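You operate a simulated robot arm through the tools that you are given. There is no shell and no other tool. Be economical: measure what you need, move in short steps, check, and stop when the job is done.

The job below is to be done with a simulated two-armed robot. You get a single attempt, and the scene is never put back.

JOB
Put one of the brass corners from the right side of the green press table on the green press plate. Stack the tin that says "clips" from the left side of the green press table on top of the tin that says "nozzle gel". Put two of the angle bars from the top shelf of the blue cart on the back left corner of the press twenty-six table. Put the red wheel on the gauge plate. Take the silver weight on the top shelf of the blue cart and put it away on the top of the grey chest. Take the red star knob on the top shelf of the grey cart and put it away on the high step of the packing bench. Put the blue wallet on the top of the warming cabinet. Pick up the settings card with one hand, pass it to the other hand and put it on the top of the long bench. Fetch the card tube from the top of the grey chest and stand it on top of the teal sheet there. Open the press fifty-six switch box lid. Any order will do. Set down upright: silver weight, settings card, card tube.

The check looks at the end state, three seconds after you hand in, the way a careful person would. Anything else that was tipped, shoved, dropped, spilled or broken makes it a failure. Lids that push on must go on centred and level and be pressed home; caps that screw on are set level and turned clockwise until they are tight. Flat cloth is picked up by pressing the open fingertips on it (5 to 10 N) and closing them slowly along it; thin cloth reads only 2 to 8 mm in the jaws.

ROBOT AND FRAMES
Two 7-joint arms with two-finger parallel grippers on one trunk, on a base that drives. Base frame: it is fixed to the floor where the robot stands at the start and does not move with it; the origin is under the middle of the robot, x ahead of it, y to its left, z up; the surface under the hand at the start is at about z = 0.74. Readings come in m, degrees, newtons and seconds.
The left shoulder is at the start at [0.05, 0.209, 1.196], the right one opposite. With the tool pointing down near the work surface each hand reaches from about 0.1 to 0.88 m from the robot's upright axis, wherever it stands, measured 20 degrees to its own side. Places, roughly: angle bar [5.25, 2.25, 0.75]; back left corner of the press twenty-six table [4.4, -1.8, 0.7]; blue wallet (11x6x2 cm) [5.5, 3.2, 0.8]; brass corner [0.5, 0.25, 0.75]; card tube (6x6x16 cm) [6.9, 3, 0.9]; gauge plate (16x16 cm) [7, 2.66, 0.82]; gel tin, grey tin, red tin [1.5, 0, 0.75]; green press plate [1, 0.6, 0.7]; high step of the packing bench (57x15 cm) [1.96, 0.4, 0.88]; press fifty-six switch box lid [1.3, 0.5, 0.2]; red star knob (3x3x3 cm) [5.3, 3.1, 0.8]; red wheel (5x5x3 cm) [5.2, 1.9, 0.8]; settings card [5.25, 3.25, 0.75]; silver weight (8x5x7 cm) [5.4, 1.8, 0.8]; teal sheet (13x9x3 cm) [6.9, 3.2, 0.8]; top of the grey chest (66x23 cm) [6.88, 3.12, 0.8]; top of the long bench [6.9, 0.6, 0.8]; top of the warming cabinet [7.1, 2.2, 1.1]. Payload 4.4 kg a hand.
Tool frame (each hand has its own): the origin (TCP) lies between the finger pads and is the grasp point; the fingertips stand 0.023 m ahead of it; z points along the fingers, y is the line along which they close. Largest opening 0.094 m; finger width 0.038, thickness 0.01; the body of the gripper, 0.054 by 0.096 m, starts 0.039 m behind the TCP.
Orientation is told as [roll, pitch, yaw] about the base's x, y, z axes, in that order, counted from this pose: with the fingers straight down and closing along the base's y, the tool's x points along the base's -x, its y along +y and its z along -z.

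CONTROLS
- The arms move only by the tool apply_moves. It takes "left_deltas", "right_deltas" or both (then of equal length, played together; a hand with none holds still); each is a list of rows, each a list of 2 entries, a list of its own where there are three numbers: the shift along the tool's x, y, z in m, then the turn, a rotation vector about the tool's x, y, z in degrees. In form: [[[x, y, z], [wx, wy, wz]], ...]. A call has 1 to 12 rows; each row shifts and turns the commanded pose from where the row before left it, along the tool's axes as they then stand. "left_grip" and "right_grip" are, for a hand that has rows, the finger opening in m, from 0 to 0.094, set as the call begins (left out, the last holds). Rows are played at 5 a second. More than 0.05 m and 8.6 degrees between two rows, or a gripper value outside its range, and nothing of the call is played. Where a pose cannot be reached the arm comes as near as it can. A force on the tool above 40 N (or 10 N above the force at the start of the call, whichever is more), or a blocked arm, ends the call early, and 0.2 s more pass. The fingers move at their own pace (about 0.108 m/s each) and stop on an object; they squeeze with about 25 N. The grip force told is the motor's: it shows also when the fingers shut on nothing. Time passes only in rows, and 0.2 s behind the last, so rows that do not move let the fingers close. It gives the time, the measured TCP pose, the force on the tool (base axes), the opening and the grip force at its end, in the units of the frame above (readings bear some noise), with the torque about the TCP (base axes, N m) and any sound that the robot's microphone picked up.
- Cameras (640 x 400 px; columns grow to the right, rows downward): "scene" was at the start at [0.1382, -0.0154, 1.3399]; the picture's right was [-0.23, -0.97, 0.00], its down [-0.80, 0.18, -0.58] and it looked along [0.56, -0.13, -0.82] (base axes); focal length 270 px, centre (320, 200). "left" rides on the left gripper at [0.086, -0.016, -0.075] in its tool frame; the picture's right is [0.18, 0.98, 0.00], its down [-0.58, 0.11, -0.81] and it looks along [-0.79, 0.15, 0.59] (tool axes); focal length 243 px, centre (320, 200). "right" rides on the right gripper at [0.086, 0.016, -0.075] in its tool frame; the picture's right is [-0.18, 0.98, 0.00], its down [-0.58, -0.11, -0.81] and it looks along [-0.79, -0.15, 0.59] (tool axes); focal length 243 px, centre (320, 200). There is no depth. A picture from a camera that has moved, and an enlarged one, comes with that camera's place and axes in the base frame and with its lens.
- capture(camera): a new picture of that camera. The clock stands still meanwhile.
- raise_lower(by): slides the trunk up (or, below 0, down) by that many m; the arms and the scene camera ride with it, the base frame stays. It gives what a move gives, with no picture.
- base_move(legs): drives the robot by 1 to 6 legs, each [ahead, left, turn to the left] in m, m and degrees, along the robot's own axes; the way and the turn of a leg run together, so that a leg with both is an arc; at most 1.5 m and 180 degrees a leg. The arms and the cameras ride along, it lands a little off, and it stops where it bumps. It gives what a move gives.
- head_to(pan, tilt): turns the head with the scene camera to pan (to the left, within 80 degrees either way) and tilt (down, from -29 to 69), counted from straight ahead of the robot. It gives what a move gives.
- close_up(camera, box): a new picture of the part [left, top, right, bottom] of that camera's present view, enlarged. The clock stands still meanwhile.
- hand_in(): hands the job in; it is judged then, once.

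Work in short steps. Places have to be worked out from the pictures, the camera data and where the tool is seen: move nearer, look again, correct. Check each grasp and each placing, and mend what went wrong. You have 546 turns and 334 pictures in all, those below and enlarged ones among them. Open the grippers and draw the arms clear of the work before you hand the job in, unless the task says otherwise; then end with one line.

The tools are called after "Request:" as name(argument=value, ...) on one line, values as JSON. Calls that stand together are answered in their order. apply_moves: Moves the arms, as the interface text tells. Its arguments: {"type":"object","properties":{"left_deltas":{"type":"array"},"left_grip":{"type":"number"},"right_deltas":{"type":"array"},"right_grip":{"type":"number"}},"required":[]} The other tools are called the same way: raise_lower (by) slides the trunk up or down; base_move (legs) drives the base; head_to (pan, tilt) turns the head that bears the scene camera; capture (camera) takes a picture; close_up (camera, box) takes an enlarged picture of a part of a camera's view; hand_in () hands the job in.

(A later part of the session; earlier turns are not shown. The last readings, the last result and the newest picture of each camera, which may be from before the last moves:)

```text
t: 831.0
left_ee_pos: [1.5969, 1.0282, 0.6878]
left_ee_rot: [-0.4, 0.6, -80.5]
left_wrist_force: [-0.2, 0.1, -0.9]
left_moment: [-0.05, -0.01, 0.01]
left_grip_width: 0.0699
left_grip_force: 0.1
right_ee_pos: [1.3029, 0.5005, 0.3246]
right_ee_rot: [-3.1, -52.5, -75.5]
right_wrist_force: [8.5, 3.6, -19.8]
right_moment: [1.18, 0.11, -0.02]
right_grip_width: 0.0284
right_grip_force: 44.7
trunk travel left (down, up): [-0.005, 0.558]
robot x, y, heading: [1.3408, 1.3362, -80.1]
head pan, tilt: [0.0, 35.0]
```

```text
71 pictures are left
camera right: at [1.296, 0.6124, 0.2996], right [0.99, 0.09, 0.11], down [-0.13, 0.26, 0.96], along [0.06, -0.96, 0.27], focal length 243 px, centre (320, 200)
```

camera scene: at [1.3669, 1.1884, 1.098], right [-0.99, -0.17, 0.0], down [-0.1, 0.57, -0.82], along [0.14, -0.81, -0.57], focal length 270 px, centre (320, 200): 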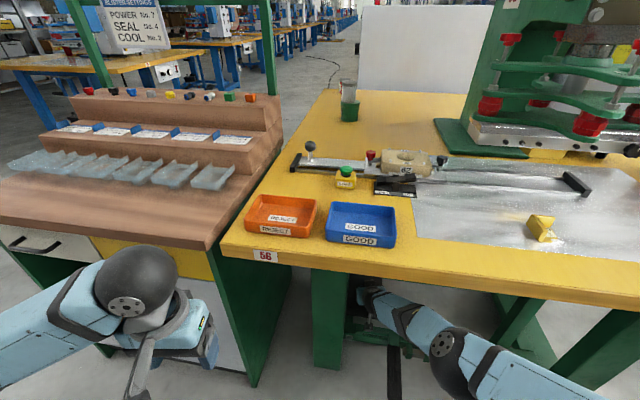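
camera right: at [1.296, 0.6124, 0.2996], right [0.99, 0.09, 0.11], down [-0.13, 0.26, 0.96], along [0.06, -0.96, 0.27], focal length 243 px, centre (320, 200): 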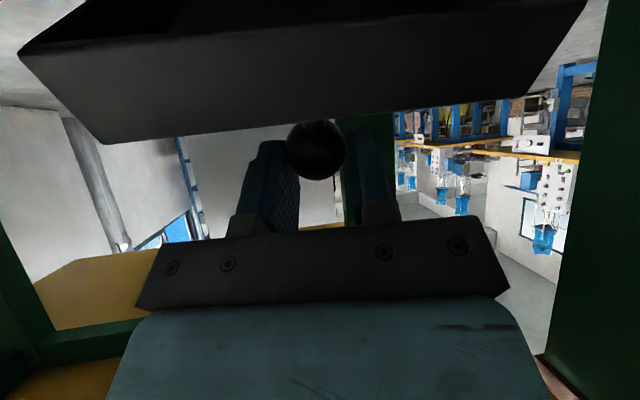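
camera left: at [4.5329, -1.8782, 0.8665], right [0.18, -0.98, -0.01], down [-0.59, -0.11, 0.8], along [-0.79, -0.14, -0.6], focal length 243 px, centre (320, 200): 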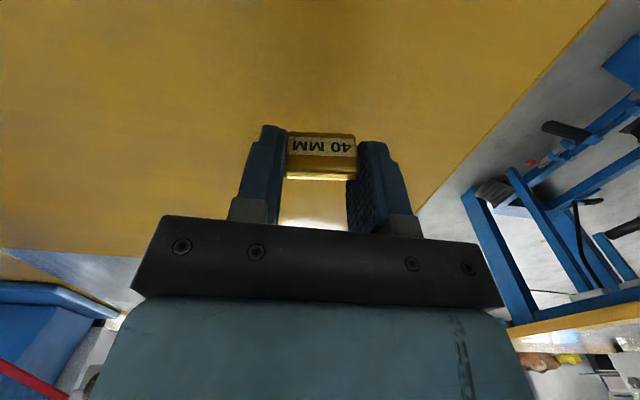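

About 48° open now. Continue mainly forward with the base.

Request:
base_move(legs=[[0.014, -0.003, 0]])

Request:
apply_moves(right_deltas=[[[-0.005, -0.002, 0], [0, -0.3, 0]], [[0, 0, 0], [0, 0, 0]]])

Request:
base_move(legs=[[0.014, -0.003, 0]])

Request:
capture(camera="right")

Request:
capture(camera="scene")

```text
t: 831.8
left_ee_pos: [1.5976, 1.0149, 0.6891]
left_ee_rot: [-0.3, 0.3, -80.3]
left_wrist_force: [0.8, 0.4, 0.1]
left_moment: [-0.02, 0.0, 0.04]
left_grip_width: 0.0701
left_grip_force: 0.2
right_ee_pos: [1.3042, 0.484, 0.3321]
right_ee_rot: [-3.5, -53.0, -75.4]
right_wrist_force: [24.2, -11.7, 3.6]
right_moment: [-1.31, -0.56, -0.05]
right_grip_width: 0.0281
right_grip_force: 45.0
trunk travel left (down, up): [-0.005, 0.558]
robot x, y, heading: [1.3404, 1.3282, -79.6]
head pan, tilt: [0.0, 35.0]
```

```text
t: 832.4
left_ee_pos: [1.5975, 1.0146, 0.6886]
left_ee_rot: [-0.4, 0.5, -80.4]
left_wrist_force: [0.3, 0.5, 0.2]
left_moment: [-0.01, 0.02, 0.04]
left_grip_width: 0.0702
left_grip_force: 0.0
right_ee_pos: [1.3063, 0.4802, 0.3317]
right_ee_rot: [-3.3, -53.0, -75.4]
right_wrist_force: [0.8, 12.1, -6.7]
right_moment: [1.4, 0.24, -0.03]
right_grip_width: 0.0281
right_grip_force: 45.0
trunk travel left (down, up): [-0.005, 0.558]
robot x, y, heading: [1.3402, 1.3256, -79.8]
head pan, tilt: [0.0, 35.0]
```

```text
t: 833.2
left_ee_pos: [1.5972, 1.0083, 0.6885]
left_ee_rot: [-0.4, 0.3, -80.4]
left_wrist_force: [0.0, 0.1, -0.1]
left_moment: [-0.01, -0.04, 0.02]
left_grip_width: 0.0697
left_grip_force: 0.0
right_ee_pos: [1.3046, 0.4755, 0.3345]
right_ee_rot: [-3.3, -53.3, -75.4]
right_wrist_force: [0.0, 6.4, 13.0]
right_moment: [0.35, -0.02, 0.02]
right_grip_width: 0.0282
right_grip_force: 45.2
trunk travel left (down, up): [-0.005, 0.558]
robot x, y, heading: [1.3354, 1.3161, -79.9]
head pan, tilt: [0.0, 35.0]
stopped in leg 1: the robot was blocked; the commanded pose is now the measured one
```

```text
70 pictures are left
camera right: at [1.2967, 0.587, 0.3083], right [0.99, 0.1, 0.11], down [-0.14, 0.28, 0.95], along [0.06, -0.96, 0.29], focal length 243 px, centre (320, 200)
```

right: 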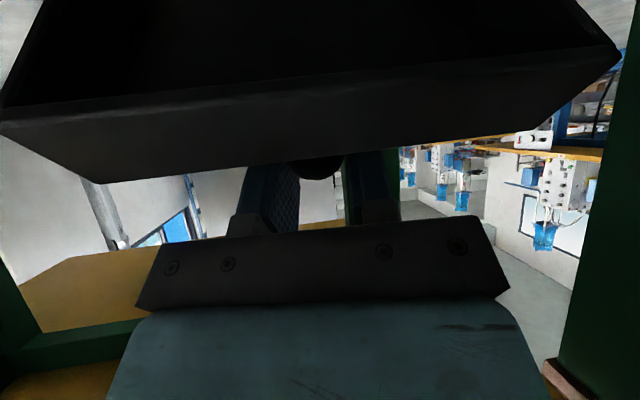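

```text
69 pictures are left
camera scene: at [1.3644, 1.1681, 1.0986], right [-0.99, -0.17, 0.0], down [-0.1, 0.56, -0.82], along [0.14, -0.81, -0.57], focal length 270 px, centre (320, 200)
```

scene: 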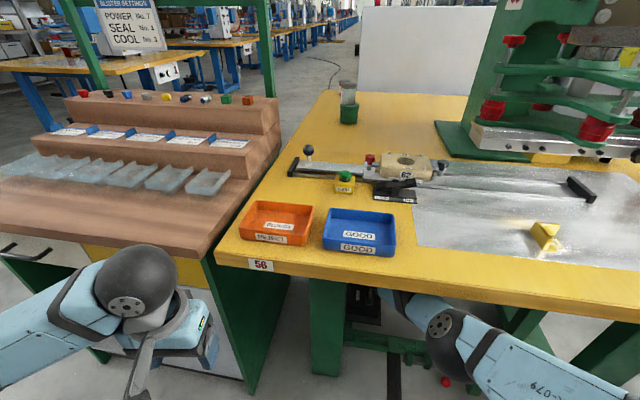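

Lid ≈67°; the base is blocked by arm contact at the table edge. I flatten the tool about the ball (lowers wrist and forearm) and retry.

Request:
apply_moves(right_deltas=[[[0, 0, 0], [0, -1.5, 0]], [[0, 0, 0], [0, -1.5, 0]], [[0, 0, 0], [0, -1.5, 0]], [[0, 0, 0], [0, 0, 0]]])

Request:
base_move(legs=[[0.012, -0.003, 0]])

```text
t: 834.2
left_ee_pos: [1.5959, 1.0074, 0.6896]
left_ee_rot: [-0.4, 0.4, -80.4]
left_wrist_force: [-0.5, 0.8, -0.4]
left_moment: [0.0, 0.01, 0.03]
left_grip_width: 0.0699
left_grip_force: 0.2
right_ee_pos: [1.3047, 0.4767, 0.3332]
right_ee_rot: [-4.1, -57.2, -74.9]
right_wrist_force: [-5.1, 16.5, 9.7]
right_moment: [1.4, 0.32, 0.03]
right_grip_width: 0.0284
right_grip_force: 45.1
trunk travel left (down, up): [-0.005, 0.558]
robot x, y, heading: [1.3384, 1.3187, -80.1]
head pan, tilt: [0.0, 35.0]
```

```text
t: 835.1
left_ee_pos: [1.5959, 0.996, 0.6887]
left_ee_rot: [-0.4, 0.3, -80.6]
left_wrist_force: [-1.3, 0.4, 1.2]
left_moment: [-0.04, 0.02, 0.02]
left_grip_width: 0.0702
left_grip_force: 0.0
right_ee_pos: [1.3042, 0.4651, 0.3347]
right_ee_rot: [-4.1, -57.2, -74.8]
right_wrist_force: [-2.0, 11.0, 11.0]
right_moment: [0.9, 0.08, -0.04]
right_grip_width: 0.0282
right_grip_force: 44.9
trunk travel left (down, up): [-0.005, 0.558]
robot x, y, heading: [1.3359, 1.3038, -80.1]
head pan, tilt: [0.0, 35.0]
stopped in leg 1: the robot was blocked; the commanded pose is now the measured one
```

It worked (tool at 57°). Flatten further and push again.

Request:
apply_moves(right_deltas=[[[0, 0, 0], [0, -1.5, 0]], [[0, 0, 0], [0, -1.5, 0]], [[0, 0, 0], [0, -1.5, 0]], [[0, 0, 0], [0, 0, 0]]])

Request:
base_move(legs=[[0.013, -0.002, 0]])

Request:
capture(camera="right")

```text
t: 836.1
left_ee_pos: [1.596, 0.9955, 0.6893]
left_ee_rot: [-0.4, 0.4, -80.4]
left_wrist_force: [0.7, 0.3, -0.2]
left_moment: [0.0, -0.03, 0.01]
left_grip_width: 0.0703
left_grip_force: 0.1
right_ee_pos: [1.3046, 0.4655, 0.3336]
right_ee_rot: [-4.0, -57.4, -75.0]
right_wrist_force: [0.7, 5.0, 9.4]
right_moment: [0.41, 0.07, -0.03]
right_grip_width: 0.0284
right_grip_force: 44.9
right hand out of reach, approached as far as the arm can: row 2
trunk travel left (down, up): [-0.005, 0.558]
robot x, y, heading: [1.3377, 1.3055, -80.2]
head pan, tilt: [0.0, 35.0]
```

```text
t: 836.9
left_ee_pos: [1.5952, 0.9917, 0.6895]
left_ee_rot: [-0.4, 0.3, -80.6]
left_wrist_force: [-0.4, 0.2, -0.7]
left_moment: [0.01, 0.0, 0.01]
left_grip_width: 0.07
left_grip_force: 0.0
right_ee_pos: [1.3048, 0.4654, 0.3337]
right_ee_rot: [-4.3, -57.4, -74.7]
right_wrist_force: [0.4, 6.9, 16.4]
right_moment: [0.41, 0.02, 0.04]
right_grip_width: 0.0283
right_grip_force: 44.9
trunk travel left (down, up): [-0.005, 0.558]
robot x, y, heading: [1.3351, 1.3024, -80.2]
head pan, tilt: [0.0, 35.0]
stopped in leg 1: the robot was blocked; the commanded pose is now the measured one
```

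```text
68 pictures are left
camera right: at [1.2977, 0.5732, 0.2993], right [0.99, 0.1, 0.12], down [-0.14, 0.35, 0.93], along [0.06, -0.93, 0.36], focal length 243 px, centre (320, 200)
```

right: 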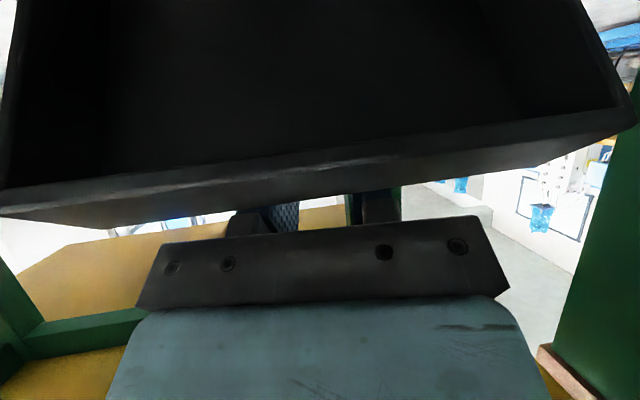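

Lid ≈75°. Its free edge now bears on my palm while I hold the ball — over-constrained. I open the fingers (edge rests against the palm) and push forward.

Request:
apply_moves(right_deltas=[[[0, 0, 0], [0, 0, 0]], [[0, 0, 0], [0, 0, 0]]], right_grip=0.06)

Request:
capture(camera="right")

Request:
base_move(legs=[[0.015, -0.002, 0]])

Request:
capture(camera="right")

```text
t: 837.5
left_ee_pos: [1.5934, 0.9908, 0.6882]
left_ee_rot: [-0.4, 0.5, -80.4]
left_wrist_force: [0.2, 0.0, 1.1]
left_moment: [0.0, 0.03, -0.01]
left_grip_width: 0.0699
left_grip_force: 0.1
right_ee_pos: [1.3052, 0.4652, 0.3277]
right_ee_rot: [-4.1, -57.0, -74.9]
right_wrist_force: [-0.1, 0.0, 0.1]
right_moment: [0.02, -0.01, 0.01]
right_grip_width: 0.06
right_grip_force: 0.1
trunk travel left (down, up): [-0.005, 0.558]
robot x, y, heading: [1.3391, 1.3037, -80.3]
head pan, tilt: [0.0, 35.0]
```

```text
67 pictures are left
camera right: at [1.2975, 0.574, 0.2946], right [0.99, 0.1, 0.12], down [-0.14, 0.34, 0.93], along [0.06, -0.94, 0.35], focal length 243 px, centre (320, 200)
```

right: 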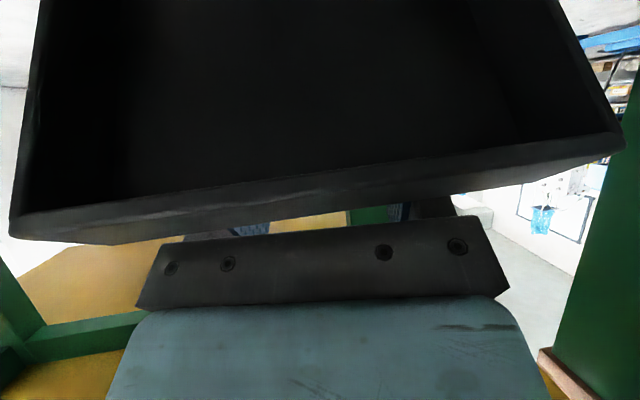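

```text
t: 838.2
left_ee_pos: [1.5941, 0.9887, 0.6883]
left_ee_rot: [-0.3, 0.4, -80.6]
left_wrist_force: [-0.2, -0.4, -0.2]
left_moment: [0.04, 0.0, -0.03]
left_grip_width: 0.0698
left_grip_force: 0.1
right_ee_pos: [1.3043, 0.4654, 0.3262]
right_ee_rot: [-4.3, -57.0, -74.8]
right_wrist_force: [0.1, 0.2, 1.0]
right_moment: [-0.01, 0.01, 0.0]
right_grip_width: 0.06
right_grip_force: 0.0
trunk travel left (down, up): [-0.005, 0.558]
robot x, y, heading: [1.3351, 1.3021, -80.2]
head pan, tilt: [0.0, 35.0]
stopped in leg 1: the robot was blocked; the commanded pose is now the measured one
```

```text
66 pictures are left
camera right: at [1.2969, 0.5744, 0.2929], right [0.99, 0.1, 0.11], down [-0.14, 0.34, 0.93], along [0.06, -0.94, 0.35], focal length 243 px, centre (320, 200)
```

right: 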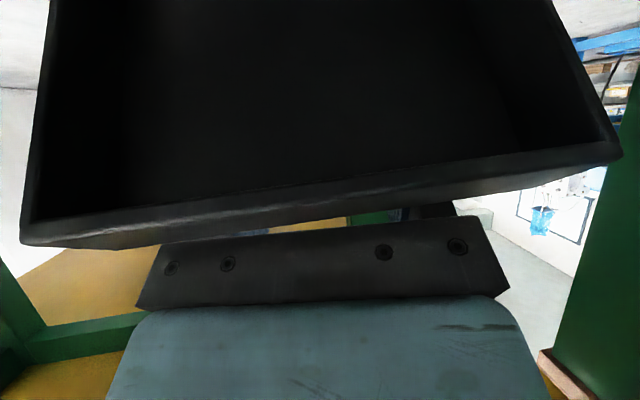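

With the fingers open there's no load and the lid stays (even drifts further open). I withdraw the fingers along the tool axis and look.

Request:
apply_moves(right_deltas=[[[-0.003, 0, -0.012], [0, 0, 0]], [[-0.003, 0, -0.012], [0, 0, 0]], [[0, 0, 0], [0, 0, 0]]])

Request:
capture(camera="right")

```text
t: 839.0
left_ee_pos: [1.5953, 0.9893, 0.6885]
left_ee_rot: [-0.3, 0.5, -80.6]
left_wrist_force: [-0.1, -0.9, 0.3]
left_moment: [0.0, 0.03, 0.0]
left_grip_width: 0.0701
left_grip_force: 0.1
right_ee_pos: [1.3041, 0.4655, 0.3268]
right_ee_rot: [-4.0, -56.8, -74.8]
right_wrist_force: [-0.9, 0.6, 0.6]
right_moment: [0.0, -0.03, 0.01]
right_grip_width: 0.0603
right_grip_force: 0.0
right hand out of reach, approached as far as the arm can: row 1, 2
trunk travel left (down, up): [-0.005, 0.558]
robot x, y, heading: [1.3403, 1.296, -80.5]
head pan, tilt: [0.0, 35.0]
```

```text
65 pictures are left
camera right: at [1.2971, 0.5743, 0.293], right [0.99, 0.1, 0.12], down [-0.14, 0.34, 0.93], along [0.06, -0.94, 0.35], focal length 243 px, centre (320, 200)
```

right: 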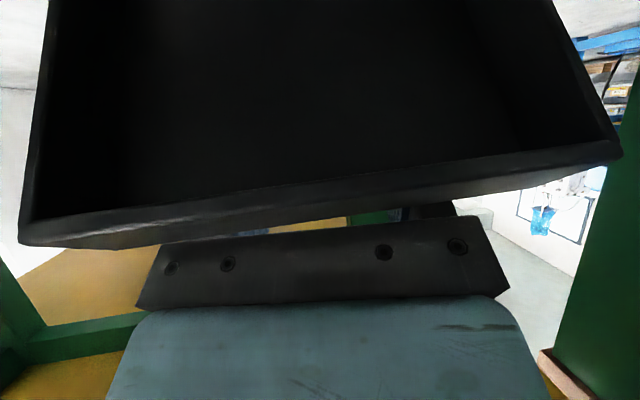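

Request:
base_move(legs=[[-0.02, 0, 0]])

Request:
capture(camera="right")

```text
t: 839.8
left_ee_pos: [1.5919, 1.0106, 0.6897]
left_ee_rot: [-0.3, 0.5, -80.6]
left_wrist_force: [-0.1, 0.3, 0.3]
left_moment: [-0.01, -0.02, 0.0]
left_grip_width: 0.0701
left_grip_force: 0.1
right_ee_pos: [1.3013, 0.4851, 0.3258]
right_ee_rot: [-4.1, -56.9, -74.8]
right_wrist_force: [-0.3, 0.4, 0.1]
right_moment: [0.02, 0.0, 0.02]
right_grip_width: 0.06
right_grip_force: 0.0
trunk travel left (down, up): [-0.005, 0.558]
robot x, y, heading: [1.3364, 1.3242, -80.4]
head pan, tilt: [0.0, 35.0]
```

```text
64 pictures are left
camera right: at [1.2939, 0.5941, 0.2931], right [0.99, 0.1, 0.12], down [-0.14, 0.34, 0.93], along [0.06, -0.94, 0.35], focal length 243 px, centre (320, 200)
```

right: 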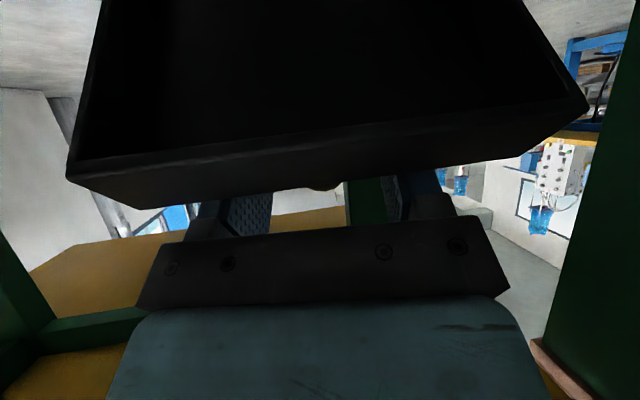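

The lid is light and rests on my palm, so it follows me. The fix: grip the ball with the very fingertips so the palm stays clear of the lid edge. I let the lid down gently by swinging down and backing out.

Request:
apply_moves(right_deltas=[[[0.0125, 0, 0], [0, 0.75, 0]], [[0.0125, 0, 0], [0, 0.75, 0]], [[0.0125, 0, 0], [0, 0.75, 0]], [[0.0125, 0, 0], [0, 0.75, 0]], [[0, 0, 0], [0, 0, 0]]])

Request:
capture(camera="right")

```text
t: 841.0
left_ee_pos: [1.5918, 1.0093, 0.6887]
left_ee_rot: [-0.5, 0.5, -80.6]
left_wrist_force: [0.5, 0.0, -0.5]
left_moment: [0.0, 0.02, -0.01]
left_grip_width: 0.0701
left_grip_force: 0.1
right_ee_pos: [1.2947, 0.5107, 0.2931]
right_ee_rot: [-3.8, -54.0, -75.1]
right_wrist_force: [0.1, -0.4, 0.2]
right_moment: [-0.03, 0.0, -0.02]
right_grip_width: 0.0599
right_grip_force: 0.1
right hand out of reach, approached as far as the arm can: row 2
trunk travel left (down, up): [-0.005, 0.558]
robot x, y, heading: [1.3322, 1.3227, -80.3]
head pan, tilt: [0.0, 35.0]
```

```text
63 pictures are left
camera right: at [1.2866, 0.6215, 0.2648], right [0.99, 0.09, 0.11], down [-0.13, 0.29, 0.95], along [0.06, -0.95, 0.3], focal length 243 px, centre (320, 200)
```

right: 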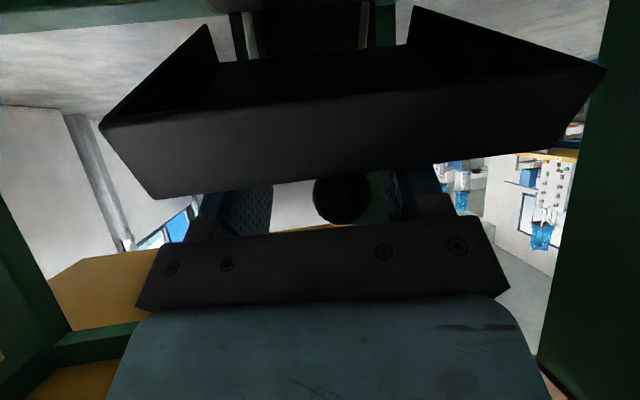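

Request:
base_move(legs=[[-0.03, 0.004, 0]])

Request:
capture(camera="right")

```text
t: 841.8
left_ee_pos: [1.5907, 1.0391, 0.6898]
left_ee_rot: [-0.4, 0.5, -80.6]
left_wrist_force: [-0.2, -0.3, 0.1]
left_moment: [0.03, 0.01, 0.0]
left_grip_width: 0.0701
left_grip_force: 0.1
right_ee_pos: [1.2918, 0.541, 0.2927]
right_ee_rot: [-3.8, -53.9, -75.1]
right_wrist_force: [0.0, -0.5, -0.2]
right_moment: [-0.01, -0.03, -0.02]
right_grip_width: 0.0599
right_grip_force: 0.2
trunk travel left (down, up): [-0.005, 0.558]
robot x, y, heading: [1.3343, 1.3528, -80.1]
head pan, tilt: [0.0, 35.0]
```

```text
62 pictures are left
camera right: at [1.2857, 0.6515, 0.2649], right [0.99, 0.09, 0.11], down [-0.13, 0.29, 0.95], along [0.06, -0.95, 0.3], focal length 243 px, centre (320, 200)
```

right: 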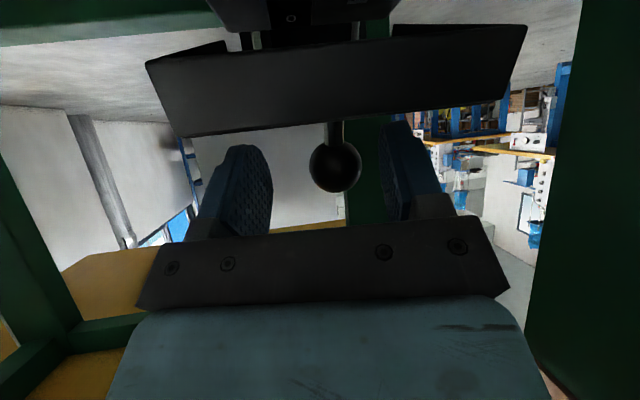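

The lid seems to hold by itself at ~30°. I wait a second and check.

Request:
apply_moves(right_deltas=[[[0, 0, 0], [0, 0, 0]], [[0, 0, 0], [0, 0, 0]], [[0, 0, 0], [0, 0, 0]], [[0, 0, 0], [0, 0, 0]], [[0, 0, 0], [0, 0, 0]]])

Request:
capture(camera="right")

```text
t: 843.0
left_ee_pos: [1.5907, 1.0379, 0.6884]
left_ee_rot: [-0.5, 0.5, -80.6]
left_wrist_force: [0.1, 0.8, 0.2]
left_moment: [0.0, 0.02, 0.0]
left_grip_width: 0.07
left_grip_force: 0.1
right_ee_pos: [1.294, 0.542, 0.2926]
right_ee_rot: [-3.8, -53.9, -75.2]
right_wrist_force: [-0.3, -0.6, 0.2]
right_moment: [-0.01, 0.0, 0.03]
right_grip_width: 0.0599
right_grip_force: 0.0
trunk travel left (down, up): [-0.005, 0.558]
robot x, y, heading: [1.3341, 1.3501, -80.1]
head pan, tilt: [0.0, 35.0]
```

```text
61 pictures are left
camera right: at [1.2857, 0.6515, 0.2648], right [0.99, 0.09, 0.11], down [-0.13, 0.29, 0.95], along [0.06, -0.95, 0.3], focal length 243 px, centre (320, 200)
```

right: 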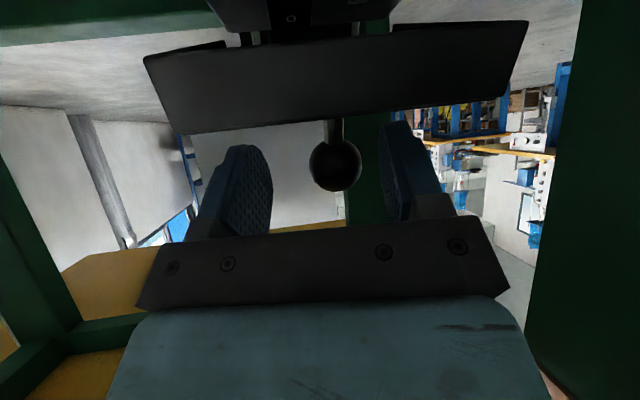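

The hinge is heavily damped (closes very slowly), so I have time to go under it: back 3 cm, close fingers while swinging down ~5 cm, then push in from beneath.

Request:
base_move(legs=[[-0.035, 0.002, 0]])

Request:
apply_moves(right_deltas=[[[0.0155, 0, 0], [0, 0.9, 0]], [[0.0155, 0, 0], [0, 0.9, 0]], [[0.0155, 0, 0], [0, 0.9, 0]], [[0.0155, 0, 0], [0, 0.9, 0]]], right_grip=0.0)

Request:
capture(camera="right")

```text
t: 843.9
left_ee_pos: [1.586, 1.0735, 0.6884]
left_ee_rot: [-0.4, 0.5, -80.6]
left_wrist_force: [0.4, -0.3, -0.6]
left_moment: [-0.04, -0.03, 0.03]
left_grip_width: 0.07
left_grip_force: 0.0
right_ee_pos: [1.2891, 0.5757, 0.292]
right_ee_rot: [-3.8, -53.9, -75.2]
right_wrist_force: [-0.1, 0.5, -0.7]
right_moment: [-0.01, 0.02, -0.02]
right_grip_width: 0.0602
right_grip_force: 0.1
trunk travel left (down, up): [-0.005, 0.558]
robot x, y, heading: [1.3306, 1.3816, -80.4]
head pan, tilt: [0.0, 35.0]
```

```text
t: 844.9
left_ee_pos: [1.5877, 1.0736, 0.6884]
left_ee_rot: [-0.5, 0.5, -80.6]
left_wrist_force: [-0.3, 0.2, -0.1]
left_moment: [0.01, 0.03, 0.02]
left_grip_width: 0.0698
left_grip_force: 0.0
right_ee_pos: [1.2791, 0.6155, 0.2466]
right_ee_rot: [-3.4, -50.4, -75.6]
right_wrist_force: [-0.1, -0.5, 0.6]
right_moment: [0.0, -0.03, 0.0]
right_grip_width: 0.0002
right_grip_force: 25.0
right hand out of reach, approached as far as the arm can: row 3
trunk travel left (down, up): [-0.005, 0.558]
robot x, y, heading: [1.3311, 1.3831, -80.2]
head pan, tilt: [0.0, 35.0]
```

```text
60 pictures are left
camera right: at [1.2709, 0.7273, 0.2265], right [0.99, 0.09, 0.1], down [-0.12, 0.23, 0.97], along [0.06, -0.97, 0.24], focal length 243 px, centre (320, 200)
```

right: 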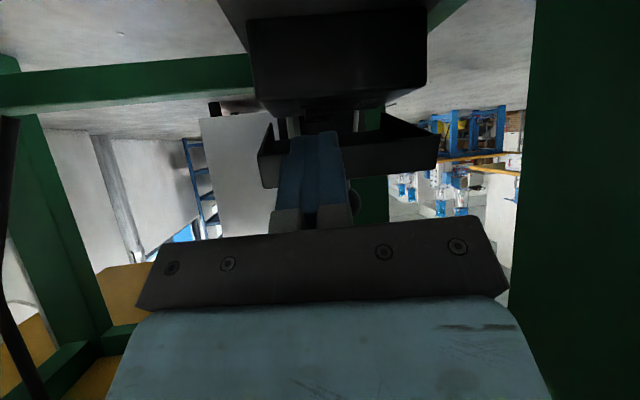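

The lid closes slowly but faster than hoped at low angle. Plan: lift by the ball again to ~65°, release, then quickly back/lower/forward to push from the inside. Regrip first.

Request:
apply_moves(right_deltas=[[[-0.014, 0, 0], [0, -0.8, 0]], [[-0.014, 0, 0], [0, -0.8, 0]], [[0, 0, 0], [0, 0, 0]]], right_grip=0.06)

Request:
capture(camera="right")

```text
t: 845.6
left_ee_pos: [1.5873, 1.0736, 0.688]
left_ee_rot: [-0.5, 0.6, -80.5]
left_wrist_force: [-0.3, -0.3, -0.8]
left_moment: [0.03, 0.01, 0.03]
left_grip_width: 0.0699
left_grip_force: 0.0
right_ee_pos: [1.2842, 0.598, 0.2661]
right_ee_rot: [-3.7, -51.9, -75.4]
right_wrist_force: [-0.7, 0.0, 0.1]
right_moment: [0.0, 0.03, -0.03]
right_grip_width: 0.0599
right_grip_force: 0.1
trunk travel left (down, up): [-0.005, 0.558]
robot x, y, heading: [1.3253, 1.3862, -80.4]
head pan, tilt: [0.0, 35.0]
```

```text
59 pictures are left
camera right: at [1.276, 0.7088, 0.2438], right [0.99, 0.09, 0.11], down [-0.13, 0.26, 0.96], along [0.06, -0.96, 0.27], focal length 243 px, centre (320, 200)
```

right: 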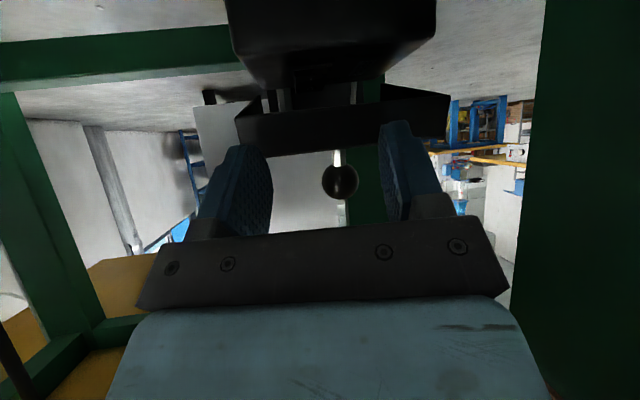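

The lid is still ~15° open — nearly static. Ball now at ≈(1.304,0.534,0.282). I swing up and go to grip it there.

Request:
apply_moves(right_deltas=[[[-0.015, 0, 0], [0, -0.9, 0]], [[-0.015, 0, 0], [0, -0.9, 0]]])

Request:
base_move(legs=[[0.038, 0.007, 0]])

Request:
capture(camera="right")

```text
t: 846.2
left_ee_pos: [1.5874, 1.073, 0.6891]
left_ee_rot: [-0.3, 0.5, -80.6]
left_wrist_force: [0.5, -0.5, 0.4]
left_moment: [0.01, 0.0, 0.01]
left_grip_width: 0.0699
left_grip_force: 0.1
right_ee_pos: [1.2874, 0.578, 0.2891]
right_ee_rot: [-3.8, -53.7, -75.2]
right_wrist_force: [0.6, 0.3, -0.5]
right_moment: [0.01, 0.0, 0.0]
right_grip_width: 0.06
right_grip_force: 0.0
trunk travel left (down, up): [-0.005, 0.558]
robot x, y, heading: [1.3292, 1.3899, -79.9]
head pan, tilt: [0.0, 35.0]
```

```text
t: 847.1
left_ee_pos: [1.5994, 1.037, 0.6878]
left_ee_rot: [-0.4, 0.5, -80.6]
left_wrist_force: [0.7, -0.2, 0.4]
left_moment: [-0.02, -0.03, 0.02]
left_grip_width: 0.0699
left_grip_force: 0.0
right_ee_pos: [1.3018, 0.542, 0.2885]
right_ee_rot: [-3.8, -53.7, -75.1]
right_wrist_force: [0.0, -0.6, 0.4]
right_moment: [0.0, -0.02, -0.01]
right_grip_width: 0.0601
right_grip_force: 0.0
trunk travel left (down, up): [-0.005, 0.558]
robot x, y, heading: [1.34, 1.3514, -80.2]
head pan, tilt: [0.0, 35.0]
```

```text
58 pictures are left
camera right: at [1.2942, 0.653, 0.2623], right [0.99, 0.09, 0.11], down [-0.13, 0.29, 0.95], along [0.06, -0.95, 0.29], focal length 243 px, centre (320, 200)
```

right: 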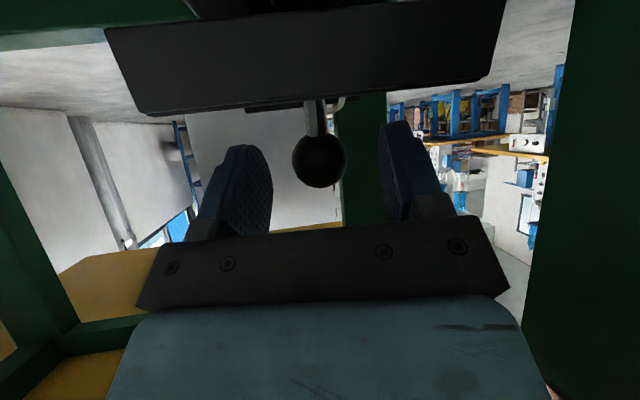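

Ball centred. Close and lift along the known path.

Request:
apply_moves(right_deltas=[[[0, 0, 0], [0, 0, 0]], [[0, 0, 0], [0, 0, 0]], [[0, 0, 0], [0, 0, 0]]], right_grip=0.0)

Request:
apply_moves(right_deltas=[[[-0.008, -0.001, 0], [0, -0.4, 0]], [[-0.008, -0.001, 0], [0, -0.4, 0]], [[0, 0, 0], [0, 0, 0]]])

Request:
apply_moves(right_deltas=[[[-0.008, -0.002, 0], [0, -0.3, 0]], [[-0.008, -0.002, 0], [0, -0.3, 0]], [[0, 0, 0], [0, 0, 0]]])

Request:
base_move(legs=[[0.01, -0.002, 0]])

Request:
apply_moves(right_deltas=[[[-0.006, -0.002, 0], [0, -0.3, 0]], [[-0.006, -0.002, 0], [0, -0.3, 0]], [[0, 0, 0], [0, 0, 0]]])

Request:
base_move(legs=[[0.014, -0.002, 0]])

```text
t: 847.9
left_ee_pos: [1.6, 1.0371, 0.687]
left_ee_rot: [-0.4, 0.4, -80.7]
left_wrist_force: [-1.0, -0.2, -0.3]
left_moment: [0.01, 0.03, -0.01]
left_grip_width: 0.07
left_grip_force: 0.0
right_ee_pos: [1.3003, 0.5418, 0.2896]
right_ee_rot: [-3.8, -53.6, -75.2]
right_wrist_force: [-0.8, -0.1, 1.1]
right_moment: [-0.12, 0.0, 0.03]
right_grip_width: 0.0282
right_grip_force: 44.8
trunk travel left (down, up): [-0.005, 0.558]
robot x, y, heading: [1.3377, 1.3487, -80.2]
head pan, tilt: [0.0, 35.0]
```

```text
t: 848.7
left_ee_pos: [1.5994, 1.0366, 0.6886]
left_ee_rot: [-0.4, 0.6, -80.6]
left_wrist_force: [0.1, 0.3, 0.2]
left_moment: [0.01, 0.02, 0.04]
left_grip_width: 0.07
left_grip_force: 0.0
right_ee_pos: [1.3027, 0.533, 0.2992]
right_ee_rot: [-3.8, -54.4, -75.1]
right_wrist_force: [-7.0, 11.6, -8.6]
right_moment: [1.38, 0.28, -0.11]
right_grip_width: 0.0285
right_grip_force: 45.4
trunk travel left (down, up): [-0.005, 0.558]
robot x, y, heading: [1.3427, 1.3483, -80.1]
head pan, tilt: [0.0, 35.0]
```

```text
t: 849.5
left_ee_pos: [1.5995, 1.0365, 0.6878]
left_ee_rot: [-0.4, 0.8, -80.6]
left_wrist_force: [0.1, 0.2, -0.2]
left_moment: [0.0, 0.0, -0.01]
left_grip_width: 0.0701
left_grip_force: 0.1
right_ee_pos: [1.3015, 0.5213, 0.3111]
right_ee_rot: [-3.7, -54.9, -75.1]
right_wrist_force: [2.8, 2.6, -15.7]
right_moment: [1.31, 0.21, -0.07]
right_grip_width: 0.0282
right_grip_force: 45.0
right hand out of reach, approached as far as the arm can: row 2
trunk travel left (down, up): [-0.005, 0.558]
robot x, y, heading: [1.3416, 1.3465, -80.1]
head pan, tilt: [0.0, 35.0]
```

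```text
t: 850.3
left_ee_pos: [1.6003, 1.0283, 0.6901]
left_ee_rot: [-0.4, 0.5, -80.6]
left_wrist_force: [-0.1, 1.0, 0.4]
left_moment: [-0.02, 0.03, -0.05]
left_grip_width: 0.0698
left_grip_force: 0.0
right_ee_pos: [1.3039, 0.5089, 0.3193]
right_ee_rot: [-4.0, -55.4, -75.0]
right_wrist_force: [15.3, -3.9, 7.3]
right_moment: [-0.83, -0.38, 0.08]
right_grip_width: 0.0279
right_grip_force: 45.4
trunk travel left (down, up): [-0.005, 0.558]
robot x, y, heading: [1.3427, 1.3383, -80.2]
head pan, tilt: [0.0, 35.0]
```

```text
t: 851.1
left_ee_pos: [1.6007, 1.0252, 0.6881]
left_ee_rot: [-0.4, 0.7, -80.6]
left_wrist_force: [-1.3, 0.3, -0.3]
left_moment: [0.0, 0.02, 0.02]
left_grip_width: 0.07
left_grip_force: 0.1
right_ee_pos: [1.3041, 0.502, 0.3223]
right_ee_rot: [-3.8, -55.7, -74.9]
right_wrist_force: [7.2, 6.2, -17.6]
right_moment: [1.26, 0.19, 0.0]
right_grip_width: 0.0283
right_grip_force: 44.7
trunk travel left (down, up): [-0.005, 0.558]
robot x, y, heading: [1.3407, 1.3399, -80.2]
head pan, tilt: [0.0, 35.0]
```

```text
t: 851.8
left_ee_pos: [1.6024, 1.0118, 0.6886]
left_ee_rot: [-0.4, 0.5, -80.5]
left_wrist_force: [0.3, -0.3, 0.7]
left_moment: [0.0, 0.01, 0.01]
left_grip_width: 0.0702
left_grip_force: 0.1
right_ee_pos: [1.304, 0.4842, 0.33]
right_ee_rot: [-4.2, -56.3, -74.8]
right_wrist_force: [19.1, -11.5, 2.2]
right_moment: [-1.26, -0.48, -0.01]
right_grip_width: 0.0284
right_grip_force: 44.9
trunk travel left (down, up): [-0.005, 0.558]
robot x, y, heading: [1.3447, 1.3219, -80.0]
head pan, tilt: [0.0, 35.0]
```

Lid ≈60°. Now the quick transition in one go: a bit further, open, back 12 cm, swing down, and look.

Request:
base_move(legs=[[0.012, -0.002, 0]])

Request:
apply_moves(right_deltas=[[[0, 0, 0], [0, 0, 0]]], right_grip=0.06)

Request:
base_move(legs=[[-0.115, 0, 0]])

Request:
apply_moves(right_deltas=[[[0.0155, 0, 0], [0, 0.9, 0]], [[0.0155, 0, 0], [0, 0.9, 0]], [[0.0155, 0, 0], [0, 0.9, 0]], [[0.0155, 0, 0], [0, 0.9, 0]]], right_grip=0.02)

Request:
capture(camera="right")

```text
t: 852.6
left_ee_pos: [1.6021, 1.0006, 0.6881]
left_ee_rot: [-0.4, 0.5, -80.5]
left_wrist_force: [0.7, 0.5, -0.1]
left_moment: [0.01, 0.0, 0.01]
left_grip_width: 0.07
left_grip_force: 0.0
right_ee_pos: [1.3045, 0.4691, 0.331]
right_ee_rot: [-4.2, -56.5, -74.8]
right_wrist_force: [4.7, -10.0, 1.2]
right_moment: [-1.19, -0.39, -0.08]
right_grip_width: 0.0286
right_grip_force: 44.7
trunk travel left (down, up): [-0.005, 0.558]
robot x, y, heading: [1.3428, 1.3135, -80.1]
head pan, tilt: [0.0, 35.0]
```

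```text
t: 853.0
left_ee_pos: [1.6011, 0.9996, 0.6884]
left_ee_rot: [-0.4, 0.5, -80.4]
left_wrist_force: [0.4, 0.1, -0.8]
left_moment: [-0.02, 0.0, 0.0]
left_grip_width: 0.0701
left_grip_force: 0.1
right_ee_pos: [1.3041, 0.4681, 0.3313]
right_ee_rot: [-4.3, -56.4, -74.7]
right_wrist_force: [-0.1, -0.5, -0.3]
right_moment: [0.01, -0.03, 0.01]
right_grip_width: 0.0596
right_grip_force: 0.0
trunk travel left (down, up): [-0.005, 0.558]
robot x, y, heading: [1.3404, 1.3109, -80.0]
head pan, tilt: [0.0, 35.0]
```

```text
t: 854.2
left_ee_pos: [1.5828, 1.1143, 0.6886]
left_ee_rot: [-0.4, 0.6, -80.5]
left_wrist_force: [-0.6, -0.5, -0.4]
left_moment: [-0.01, -0.01, -0.01]
left_grip_width: 0.0699
left_grip_force: 0.0
right_ee_pos: [1.2848, 0.5828, 0.3311]
right_ee_rot: [-4.3, -56.5, -74.8]
right_wrist_force: [0.2, 0.2, 0.1]
right_moment: [0.0, -0.01, -0.02]
right_grip_width: 0.0601
right_grip_force: 0.1
trunk travel left (down, up): [-0.005, 0.558]
robot x, y, heading: [1.3209, 1.427, -80.0]
head pan, tilt: [0.0, 35.0]
```

```text
t: 855.2
left_ee_pos: [1.5821, 1.1139, 0.6893]
left_ee_rot: [-0.4, 0.4, -80.5]
left_wrist_force: [0.4, -0.1, 0.7]
left_moment: [0.0, 0.0, 0.02]
left_grip_width: 0.0701
left_grip_force: 0.0
right_ee_pos: [1.274, 0.6187, 0.2847]
right_ee_rot: [-3.9, -52.9, -75.2]
right_wrist_force: [0.1, -0.2, -0.3]
right_moment: [-0.04, 0.02, -0.02]
right_grip_width: 0.0201
right_grip_force: 0.1
right hand out of reach, approached as far as the arm can: row 3
trunk travel left (down, up): [-0.005, 0.558]
robot x, y, heading: [1.3202, 1.4262, -80.2]
head pan, tilt: [0.0, 35.0]
```

```text
57 pictures are left
camera right: at [1.2675, 0.7304, 0.2578], right [0.99, 0.09, 0.11], down [-0.13, 0.27, 0.95], along [0.06, -0.96, 0.28], focal length 243 px, centre (320, 200)
```

right: 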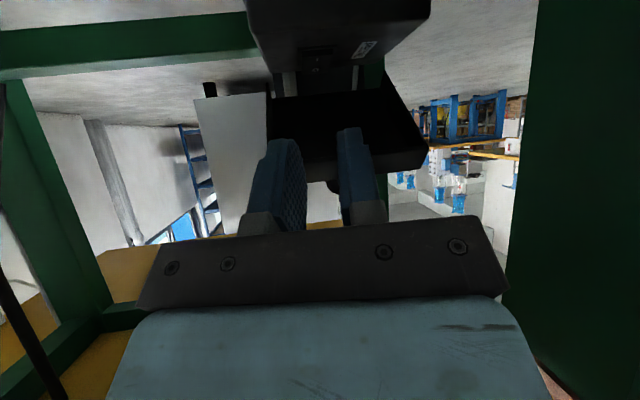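

The lid stayed at ~53°, and my fingertips are now inside, below its edge. Push forward.

Request:
base_move(legs=[[0.115, -0.003, 0]])

Request:
capture(camera="right")

```text
t: 856.1
left_ee_pos: [1.588, 1.0734, 0.688]
left_ee_rot: [-0.5, 0.6, -80.5]
left_wrist_force: [0.6, 0.0, 0.0]
left_moment: [0.04, 0.0, 0.0]
left_grip_width: 0.0699
left_grip_force: 0.0
right_ee_pos: [1.2799, 0.59, 0.2734]
right_ee_rot: [-3.5, -52.1, -75.6]
right_wrist_force: [-4.1, 22.4, 9.1]
right_moment: [-0.25, 0.13, -0.41]
right_grip_width: 0.0199
right_grip_force: 0.1
trunk travel left (down, up): [-0.005, 0.558]
robot x, y, heading: [1.3293, 1.3846, -80.2]
head pan, tilt: [0.0, 35.0]
stopped in leg 1: the force on the tool passed its limit at 328 N (the readings are from after the stop); the commanded pose is now the measured one
```

```text
56 pictures are left
camera right: at [1.2731, 0.7004, 0.2504], right [0.99, 0.09, 0.11], down [-0.13, 0.26, 0.96], along [0.06, -0.96, 0.27], focal length 243 px, centre (320, 200)
```

right: 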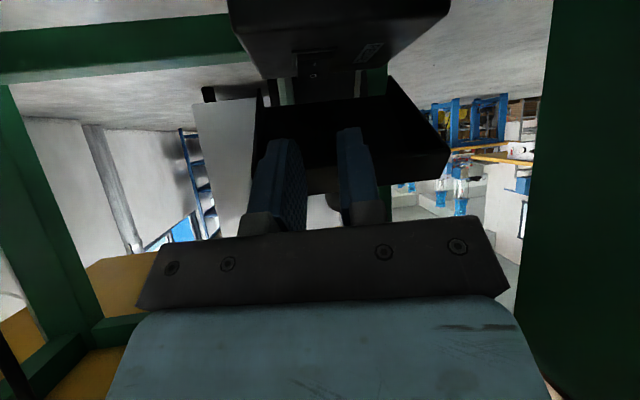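

The tips struck the lid's front skirt (too high). I back 1.5 cm, lower ~2.5 cm and go in gently.

Request:
base_move(legs=[[-0.015, 0, 0]])

Request:
apply_moves(right_deltas=[[[0.015, 0, 0], [0, 0.8, 0]], [[0.015, 0, 0], [0, 0.8, 0]], [[0, 0, 0], [0, 0, 0]]], right_grip=0.0)

Request:
capture(camera="right")

```text
t: 856.9
left_ee_pos: [1.5837, 1.0881, 0.6866]
left_ee_rot: [-0.5, 0.6, -80.5]
left_wrist_force: [-0.5, 0.4, 0.2]
left_moment: [0.03, 0.04, 0.0]
left_grip_width: 0.0701
left_grip_force: 0.1
right_ee_pos: [1.2774, 0.6017, 0.2765]
right_ee_rot: [-3.6, -52.4, -75.6]
right_wrist_force: [-0.4, 0.1, -0.1]
right_moment: [0.01, 0.0, 0.0]
right_grip_width: 0.0199
right_grip_force: 0.0
trunk travel left (down, up): [-0.005, 0.558]
robot x, y, heading: [1.3253, 1.3988, -80.5]
head pan, tilt: [0.0, 35.0]
```

```text
t: 857.7
left_ee_pos: [1.5841, 1.0869, 0.6881]
left_ee_rot: [-0.4, 0.7, -80.4]
left_wrist_force: [-0.4, -0.9, -0.3]
left_moment: [-0.02, 0.01, -0.04]
left_grip_width: 0.07
left_grip_force: 0.1
right_ee_pos: [1.273, 0.6201, 0.2547]
right_ee_rot: [-3.5, -50.7, -75.6]
right_wrist_force: [0.1, -0.2, -0.8]
right_moment: [0.0, 0.02, 0.03]
right_grip_width: 0.0001
right_grip_force: 25.1
trunk travel left (down, up): [-0.005, 0.558]
robot x, y, heading: [1.325, 1.4012, -80.4]
head pan, tilt: [0.0, 35.0]
```

```text
55 pictures are left
camera right: at [1.2659, 0.7324, 0.2333], right [0.99, 0.09, 0.1], down [-0.12, 0.24, 0.96], along [0.06, -0.97, 0.24], focal length 243 px, centre (320, 200)
```

right: 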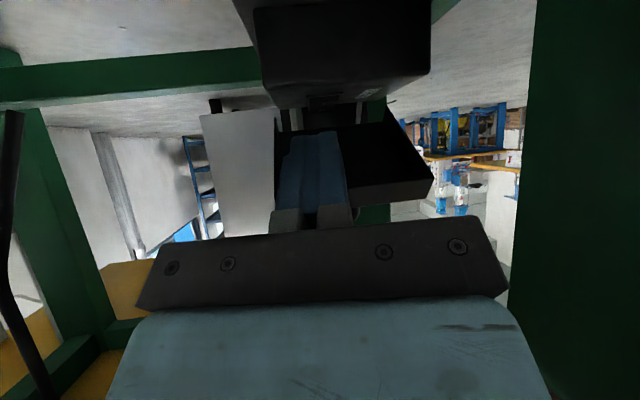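

Now the tips are between box rim (0.213) and lid edge (~0.28). Forward in steps.

Request:
base_move(legs=[[0.06, -0.002, 0]])

Request:
capture(camera="right")

```text
t: 858.7
left_ee_pos: [1.5934, 1.0278, 0.6881]
left_ee_rot: [-0.4, 0.6, -80.4]
left_wrist_force: [-0.3, 0.4, 0.6]
left_moment: [0.01, -0.01, 0.0]
left_grip_width: 0.0702
left_grip_force: 0.0
right_ee_pos: [1.2803, 0.5608, 0.2551]
right_ee_rot: [-3.5, -50.6, -75.6]
right_wrist_force: [-0.4, -0.5, 0.2]
right_moment: [0.02, 0.0, -0.01]
right_grip_width: 0.0
right_grip_force: 25.0
trunk travel left (down, up): [-0.005, 0.558]
robot x, y, heading: [1.3379, 1.3377, -80.4]
head pan, tilt: [0.0, 35.0]
```

```text
54 pictures are left
camera right: at [1.274, 0.673, 0.2333], right [0.99, 0.09, 0.1], down [-0.12, 0.24, 0.96], along [0.06, -0.97, 0.25], focal length 243 px, centre (320, 200)
```

right: 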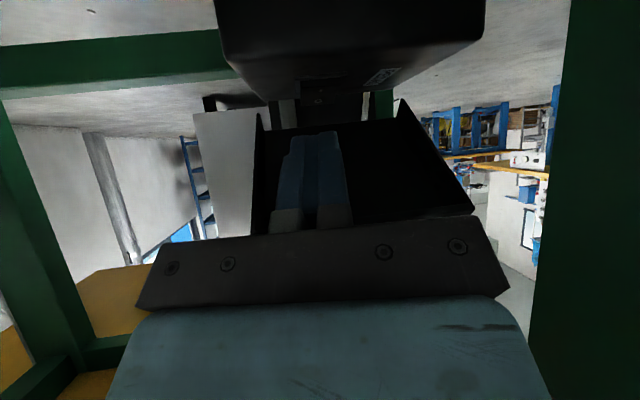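

Inside without contact. Continue forward.

Request:
base_move(legs=[[0.03, -0.001, 0]])

Request:
apply_moves(right_deltas=[[[-0.012, -0.001, 0], [0, -0.6, 0]], [[-0.012, -0.001, 0], [0, -0.6, 0]], [[0, 0, 0], [0, 0, 0]]])

Request:
capture(camera="right")

```text
t: 859.6
left_ee_pos: [1.5956, 0.9997, 0.6881]
left_ee_rot: [-0.2, 0.8, -80.5]
left_wrist_force: [0.4, -0.8, 0.2]
left_moment: [0.01, 0.0, -0.03]
left_grip_width: 0.0702
left_grip_force: 0.1
right_ee_pos: [1.2852, 0.5356, 0.2523]
right_ee_rot: [-3.6, -50.6, -75.6]
right_wrist_force: [-1.2, 9.1, 6.2]
right_moment: [-0.28, 0.26, -0.36]
right_grip_width: 0.0
right_grip_force: 25.1
trunk travel left (down, up): [-0.005, 0.558]
robot x, y, heading: [1.3377, 1.3163, -80.1]
head pan, tilt: [0.0, 35.0]
stopped in leg 1: the force on the tool passed its limit at 122 N (the readings are from after the stop); the commanded pose is now the measured one
```

```text
t: 860.4
left_ee_pos: [1.5963, 1.0008, 0.6887]
left_ee_rot: [-0.4, 0.6, -80.7]
left_wrist_force: [0.9, -0.7, -0.4]
left_moment: [-0.01, -0.04, -0.06]
left_grip_width: 0.0702
left_grip_force: 0.0
right_ee_pos: [1.2858, 0.5183, 0.2717]
right_ee_rot: [-3.8, -52.1, -75.6]
right_wrist_force: [-10.9, 11.8, 11.5]
right_moment: [-0.29, 0.13, -0.34]
right_grip_width: 0.0
right_grip_force: 24.8
trunk travel left (down, up): [-0.005, 0.558]
robot x, y, heading: [1.3379, 1.316, -80.2]
head pan, tilt: [0.0, 35.0]
```

```text
53 pictures are left
camera right: at [1.2784, 0.6298, 0.2484], right [0.99, 0.08, 0.11], down [-0.12, 0.26, 0.96], along [0.05, -0.96, 0.27], focal length 243 px, centre (320, 200)
```

right: 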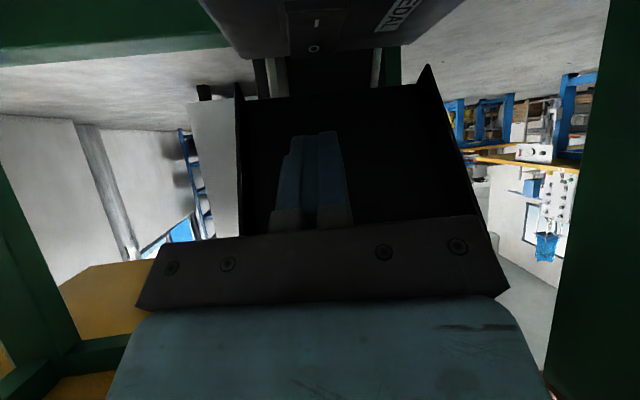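

Now pushing from inside works (lid ≈60°). Continue swinging forward/up gently.

Request:
apply_moves(right_deltas=[[[-0.01, -0.001, 0.002], [0, -0.6, 0]], [[-0.01, -0.001, 0.002], [0, -0.6, 0]], [[0, 0, 0], [0, 0, 0]]])

Request:
base_move(legs=[[0.01, -0.001, 0]])

Request:
capture(camera="right")

```text
t: 861.2
left_ee_pos: [1.596, 1.0003, 0.6878]
left_ee_rot: [-0.3, 0.7, -80.5]
left_wrist_force: [-0.5, -0.4, 0.4]
left_moment: [0.02, 0.04, 0.01]
left_grip_width: 0.07
left_grip_force: 0.1
right_ee_pos: [1.2892, 0.5064, 0.2849]
right_ee_rot: [-3.5, -53.0, -75.4]
right_wrist_force: [2.9, 2.4, -1.6]
right_moment: [0.02, -0.01, 0.03]
right_grip_width: 0.0
right_grip_force: 24.9
trunk travel left (down, up): [-0.005, 0.558]
robot x, y, heading: [1.3355, 1.3161, -79.9]
head pan, tilt: [0.0, 35.0]
```

```text
t: 862.0
left_ee_pos: [1.5968, 0.9904, 0.6875]
left_ee_rot: [-0.3, 0.6, -80.6]
left_wrist_force: [-0.4, 0.2, -0.2]
left_moment: [-0.03, 0.01, -0.01]
left_grip_width: 0.0701
left_grip_force: 0.0
right_ee_pos: [1.2879, 0.495, 0.2857]
right_ee_rot: [-3.7, -53.1, -75.5]
right_wrist_force: [0.8, -0.5, -0.2]
right_moment: [0.02, 0.0, 0.01]
right_grip_width: 0.0
right_grip_force: 25.2
trunk travel left (down, up): [-0.005, 0.558]
robot x, y, heading: [1.3387, 1.3049, -80.3]
head pan, tilt: [0.0, 35.0]
```

```text
52 pictures are left
camera right: at [1.2813, 0.6063, 0.2594], right [0.99, 0.09, 0.11], down [-0.13, 0.28, 0.95], along [0.05, -0.96, 0.28], focal length 243 px, centre (320, 200)
```

right: 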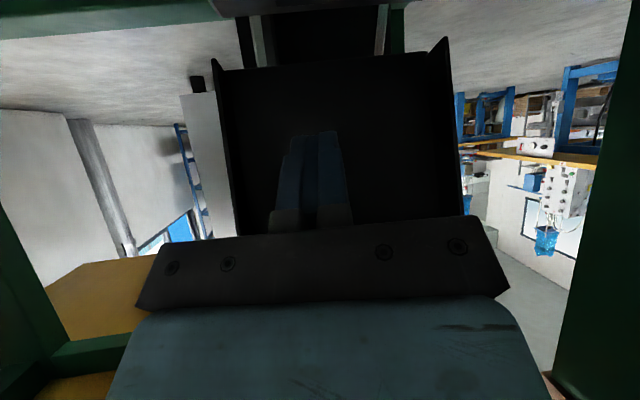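

Lid ≈75°. A little more forward.

Request:
base_move(legs=[[0.012, -0.001, 0]])

Request:
apply_moves(right_deltas=[[[-0.006, -0.001, 0.005], [0, -0.5, 0]], [[-0.006, -0.001, 0.005], [0, -0.5, 0]], [[0, 0, 0], [0, 0, 0]]])

Request:
capture(camera="right")

```text
t: 862.7
left_ee_pos: [1.5969, 0.9779, 0.6881]
left_ee_rot: [-0.3, 0.8, -80.6]
left_wrist_force: [-0.8, -0.6, -0.6]
left_moment: [-0.02, -0.03, -0.01]
left_grip_width: 0.0699
left_grip_force: 0.1
right_ee_pos: [1.2893, 0.482, 0.2844]
right_ee_rot: [-3.9, -53.1, -75.5]
right_wrist_force: [0.7, 0.4, 0.7]
right_moment: [0.02, 0.0, 0.02]
right_grip_width: 0.0002
right_grip_force: 25.2
trunk travel left (down, up): [-0.005, 0.558]
robot x, y, heading: [1.3399, 1.2912, -80.3]
head pan, tilt: [0.0, 35.0]
```

```text
t: 863.5
left_ee_pos: [1.598, 0.9772, 0.6874]
left_ee_rot: [-0.3, 0.7, -80.6]
left_wrist_force: [1.1, 0.7, 0.1]
left_moment: [0.03, 0.0, -0.04]
left_grip_width: 0.07
left_grip_force: 0.1
right_ee_pos: [1.2889, 0.4748, 0.294]
right_ee_rot: [-3.9, -54.0, -75.4]
right_wrist_force: [-0.5, 0.6, -1.0]
right_moment: [-0.01, 0.02, -0.01]
right_grip_width: 0.0002
right_grip_force: 25.0
right hand out of reach, approached as far as the arm can: row 1, 2
trunk travel left (down, up): [-0.005, 0.558]
robot x, y, heading: [1.3425, 1.289, -80.3]
head pan, tilt: [0.0, 35.0]
```

```text
51 pictures are left
camera right: at [1.2816, 0.5848, 0.2676], right [0.99, 0.09, 0.11], down [-0.13, 0.29, 0.95], along [0.05, -0.95, 0.3], focal length 243 px, centre (320, 200)
```

right: 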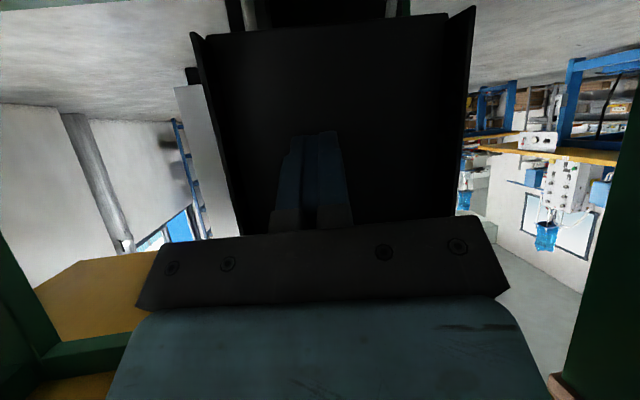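

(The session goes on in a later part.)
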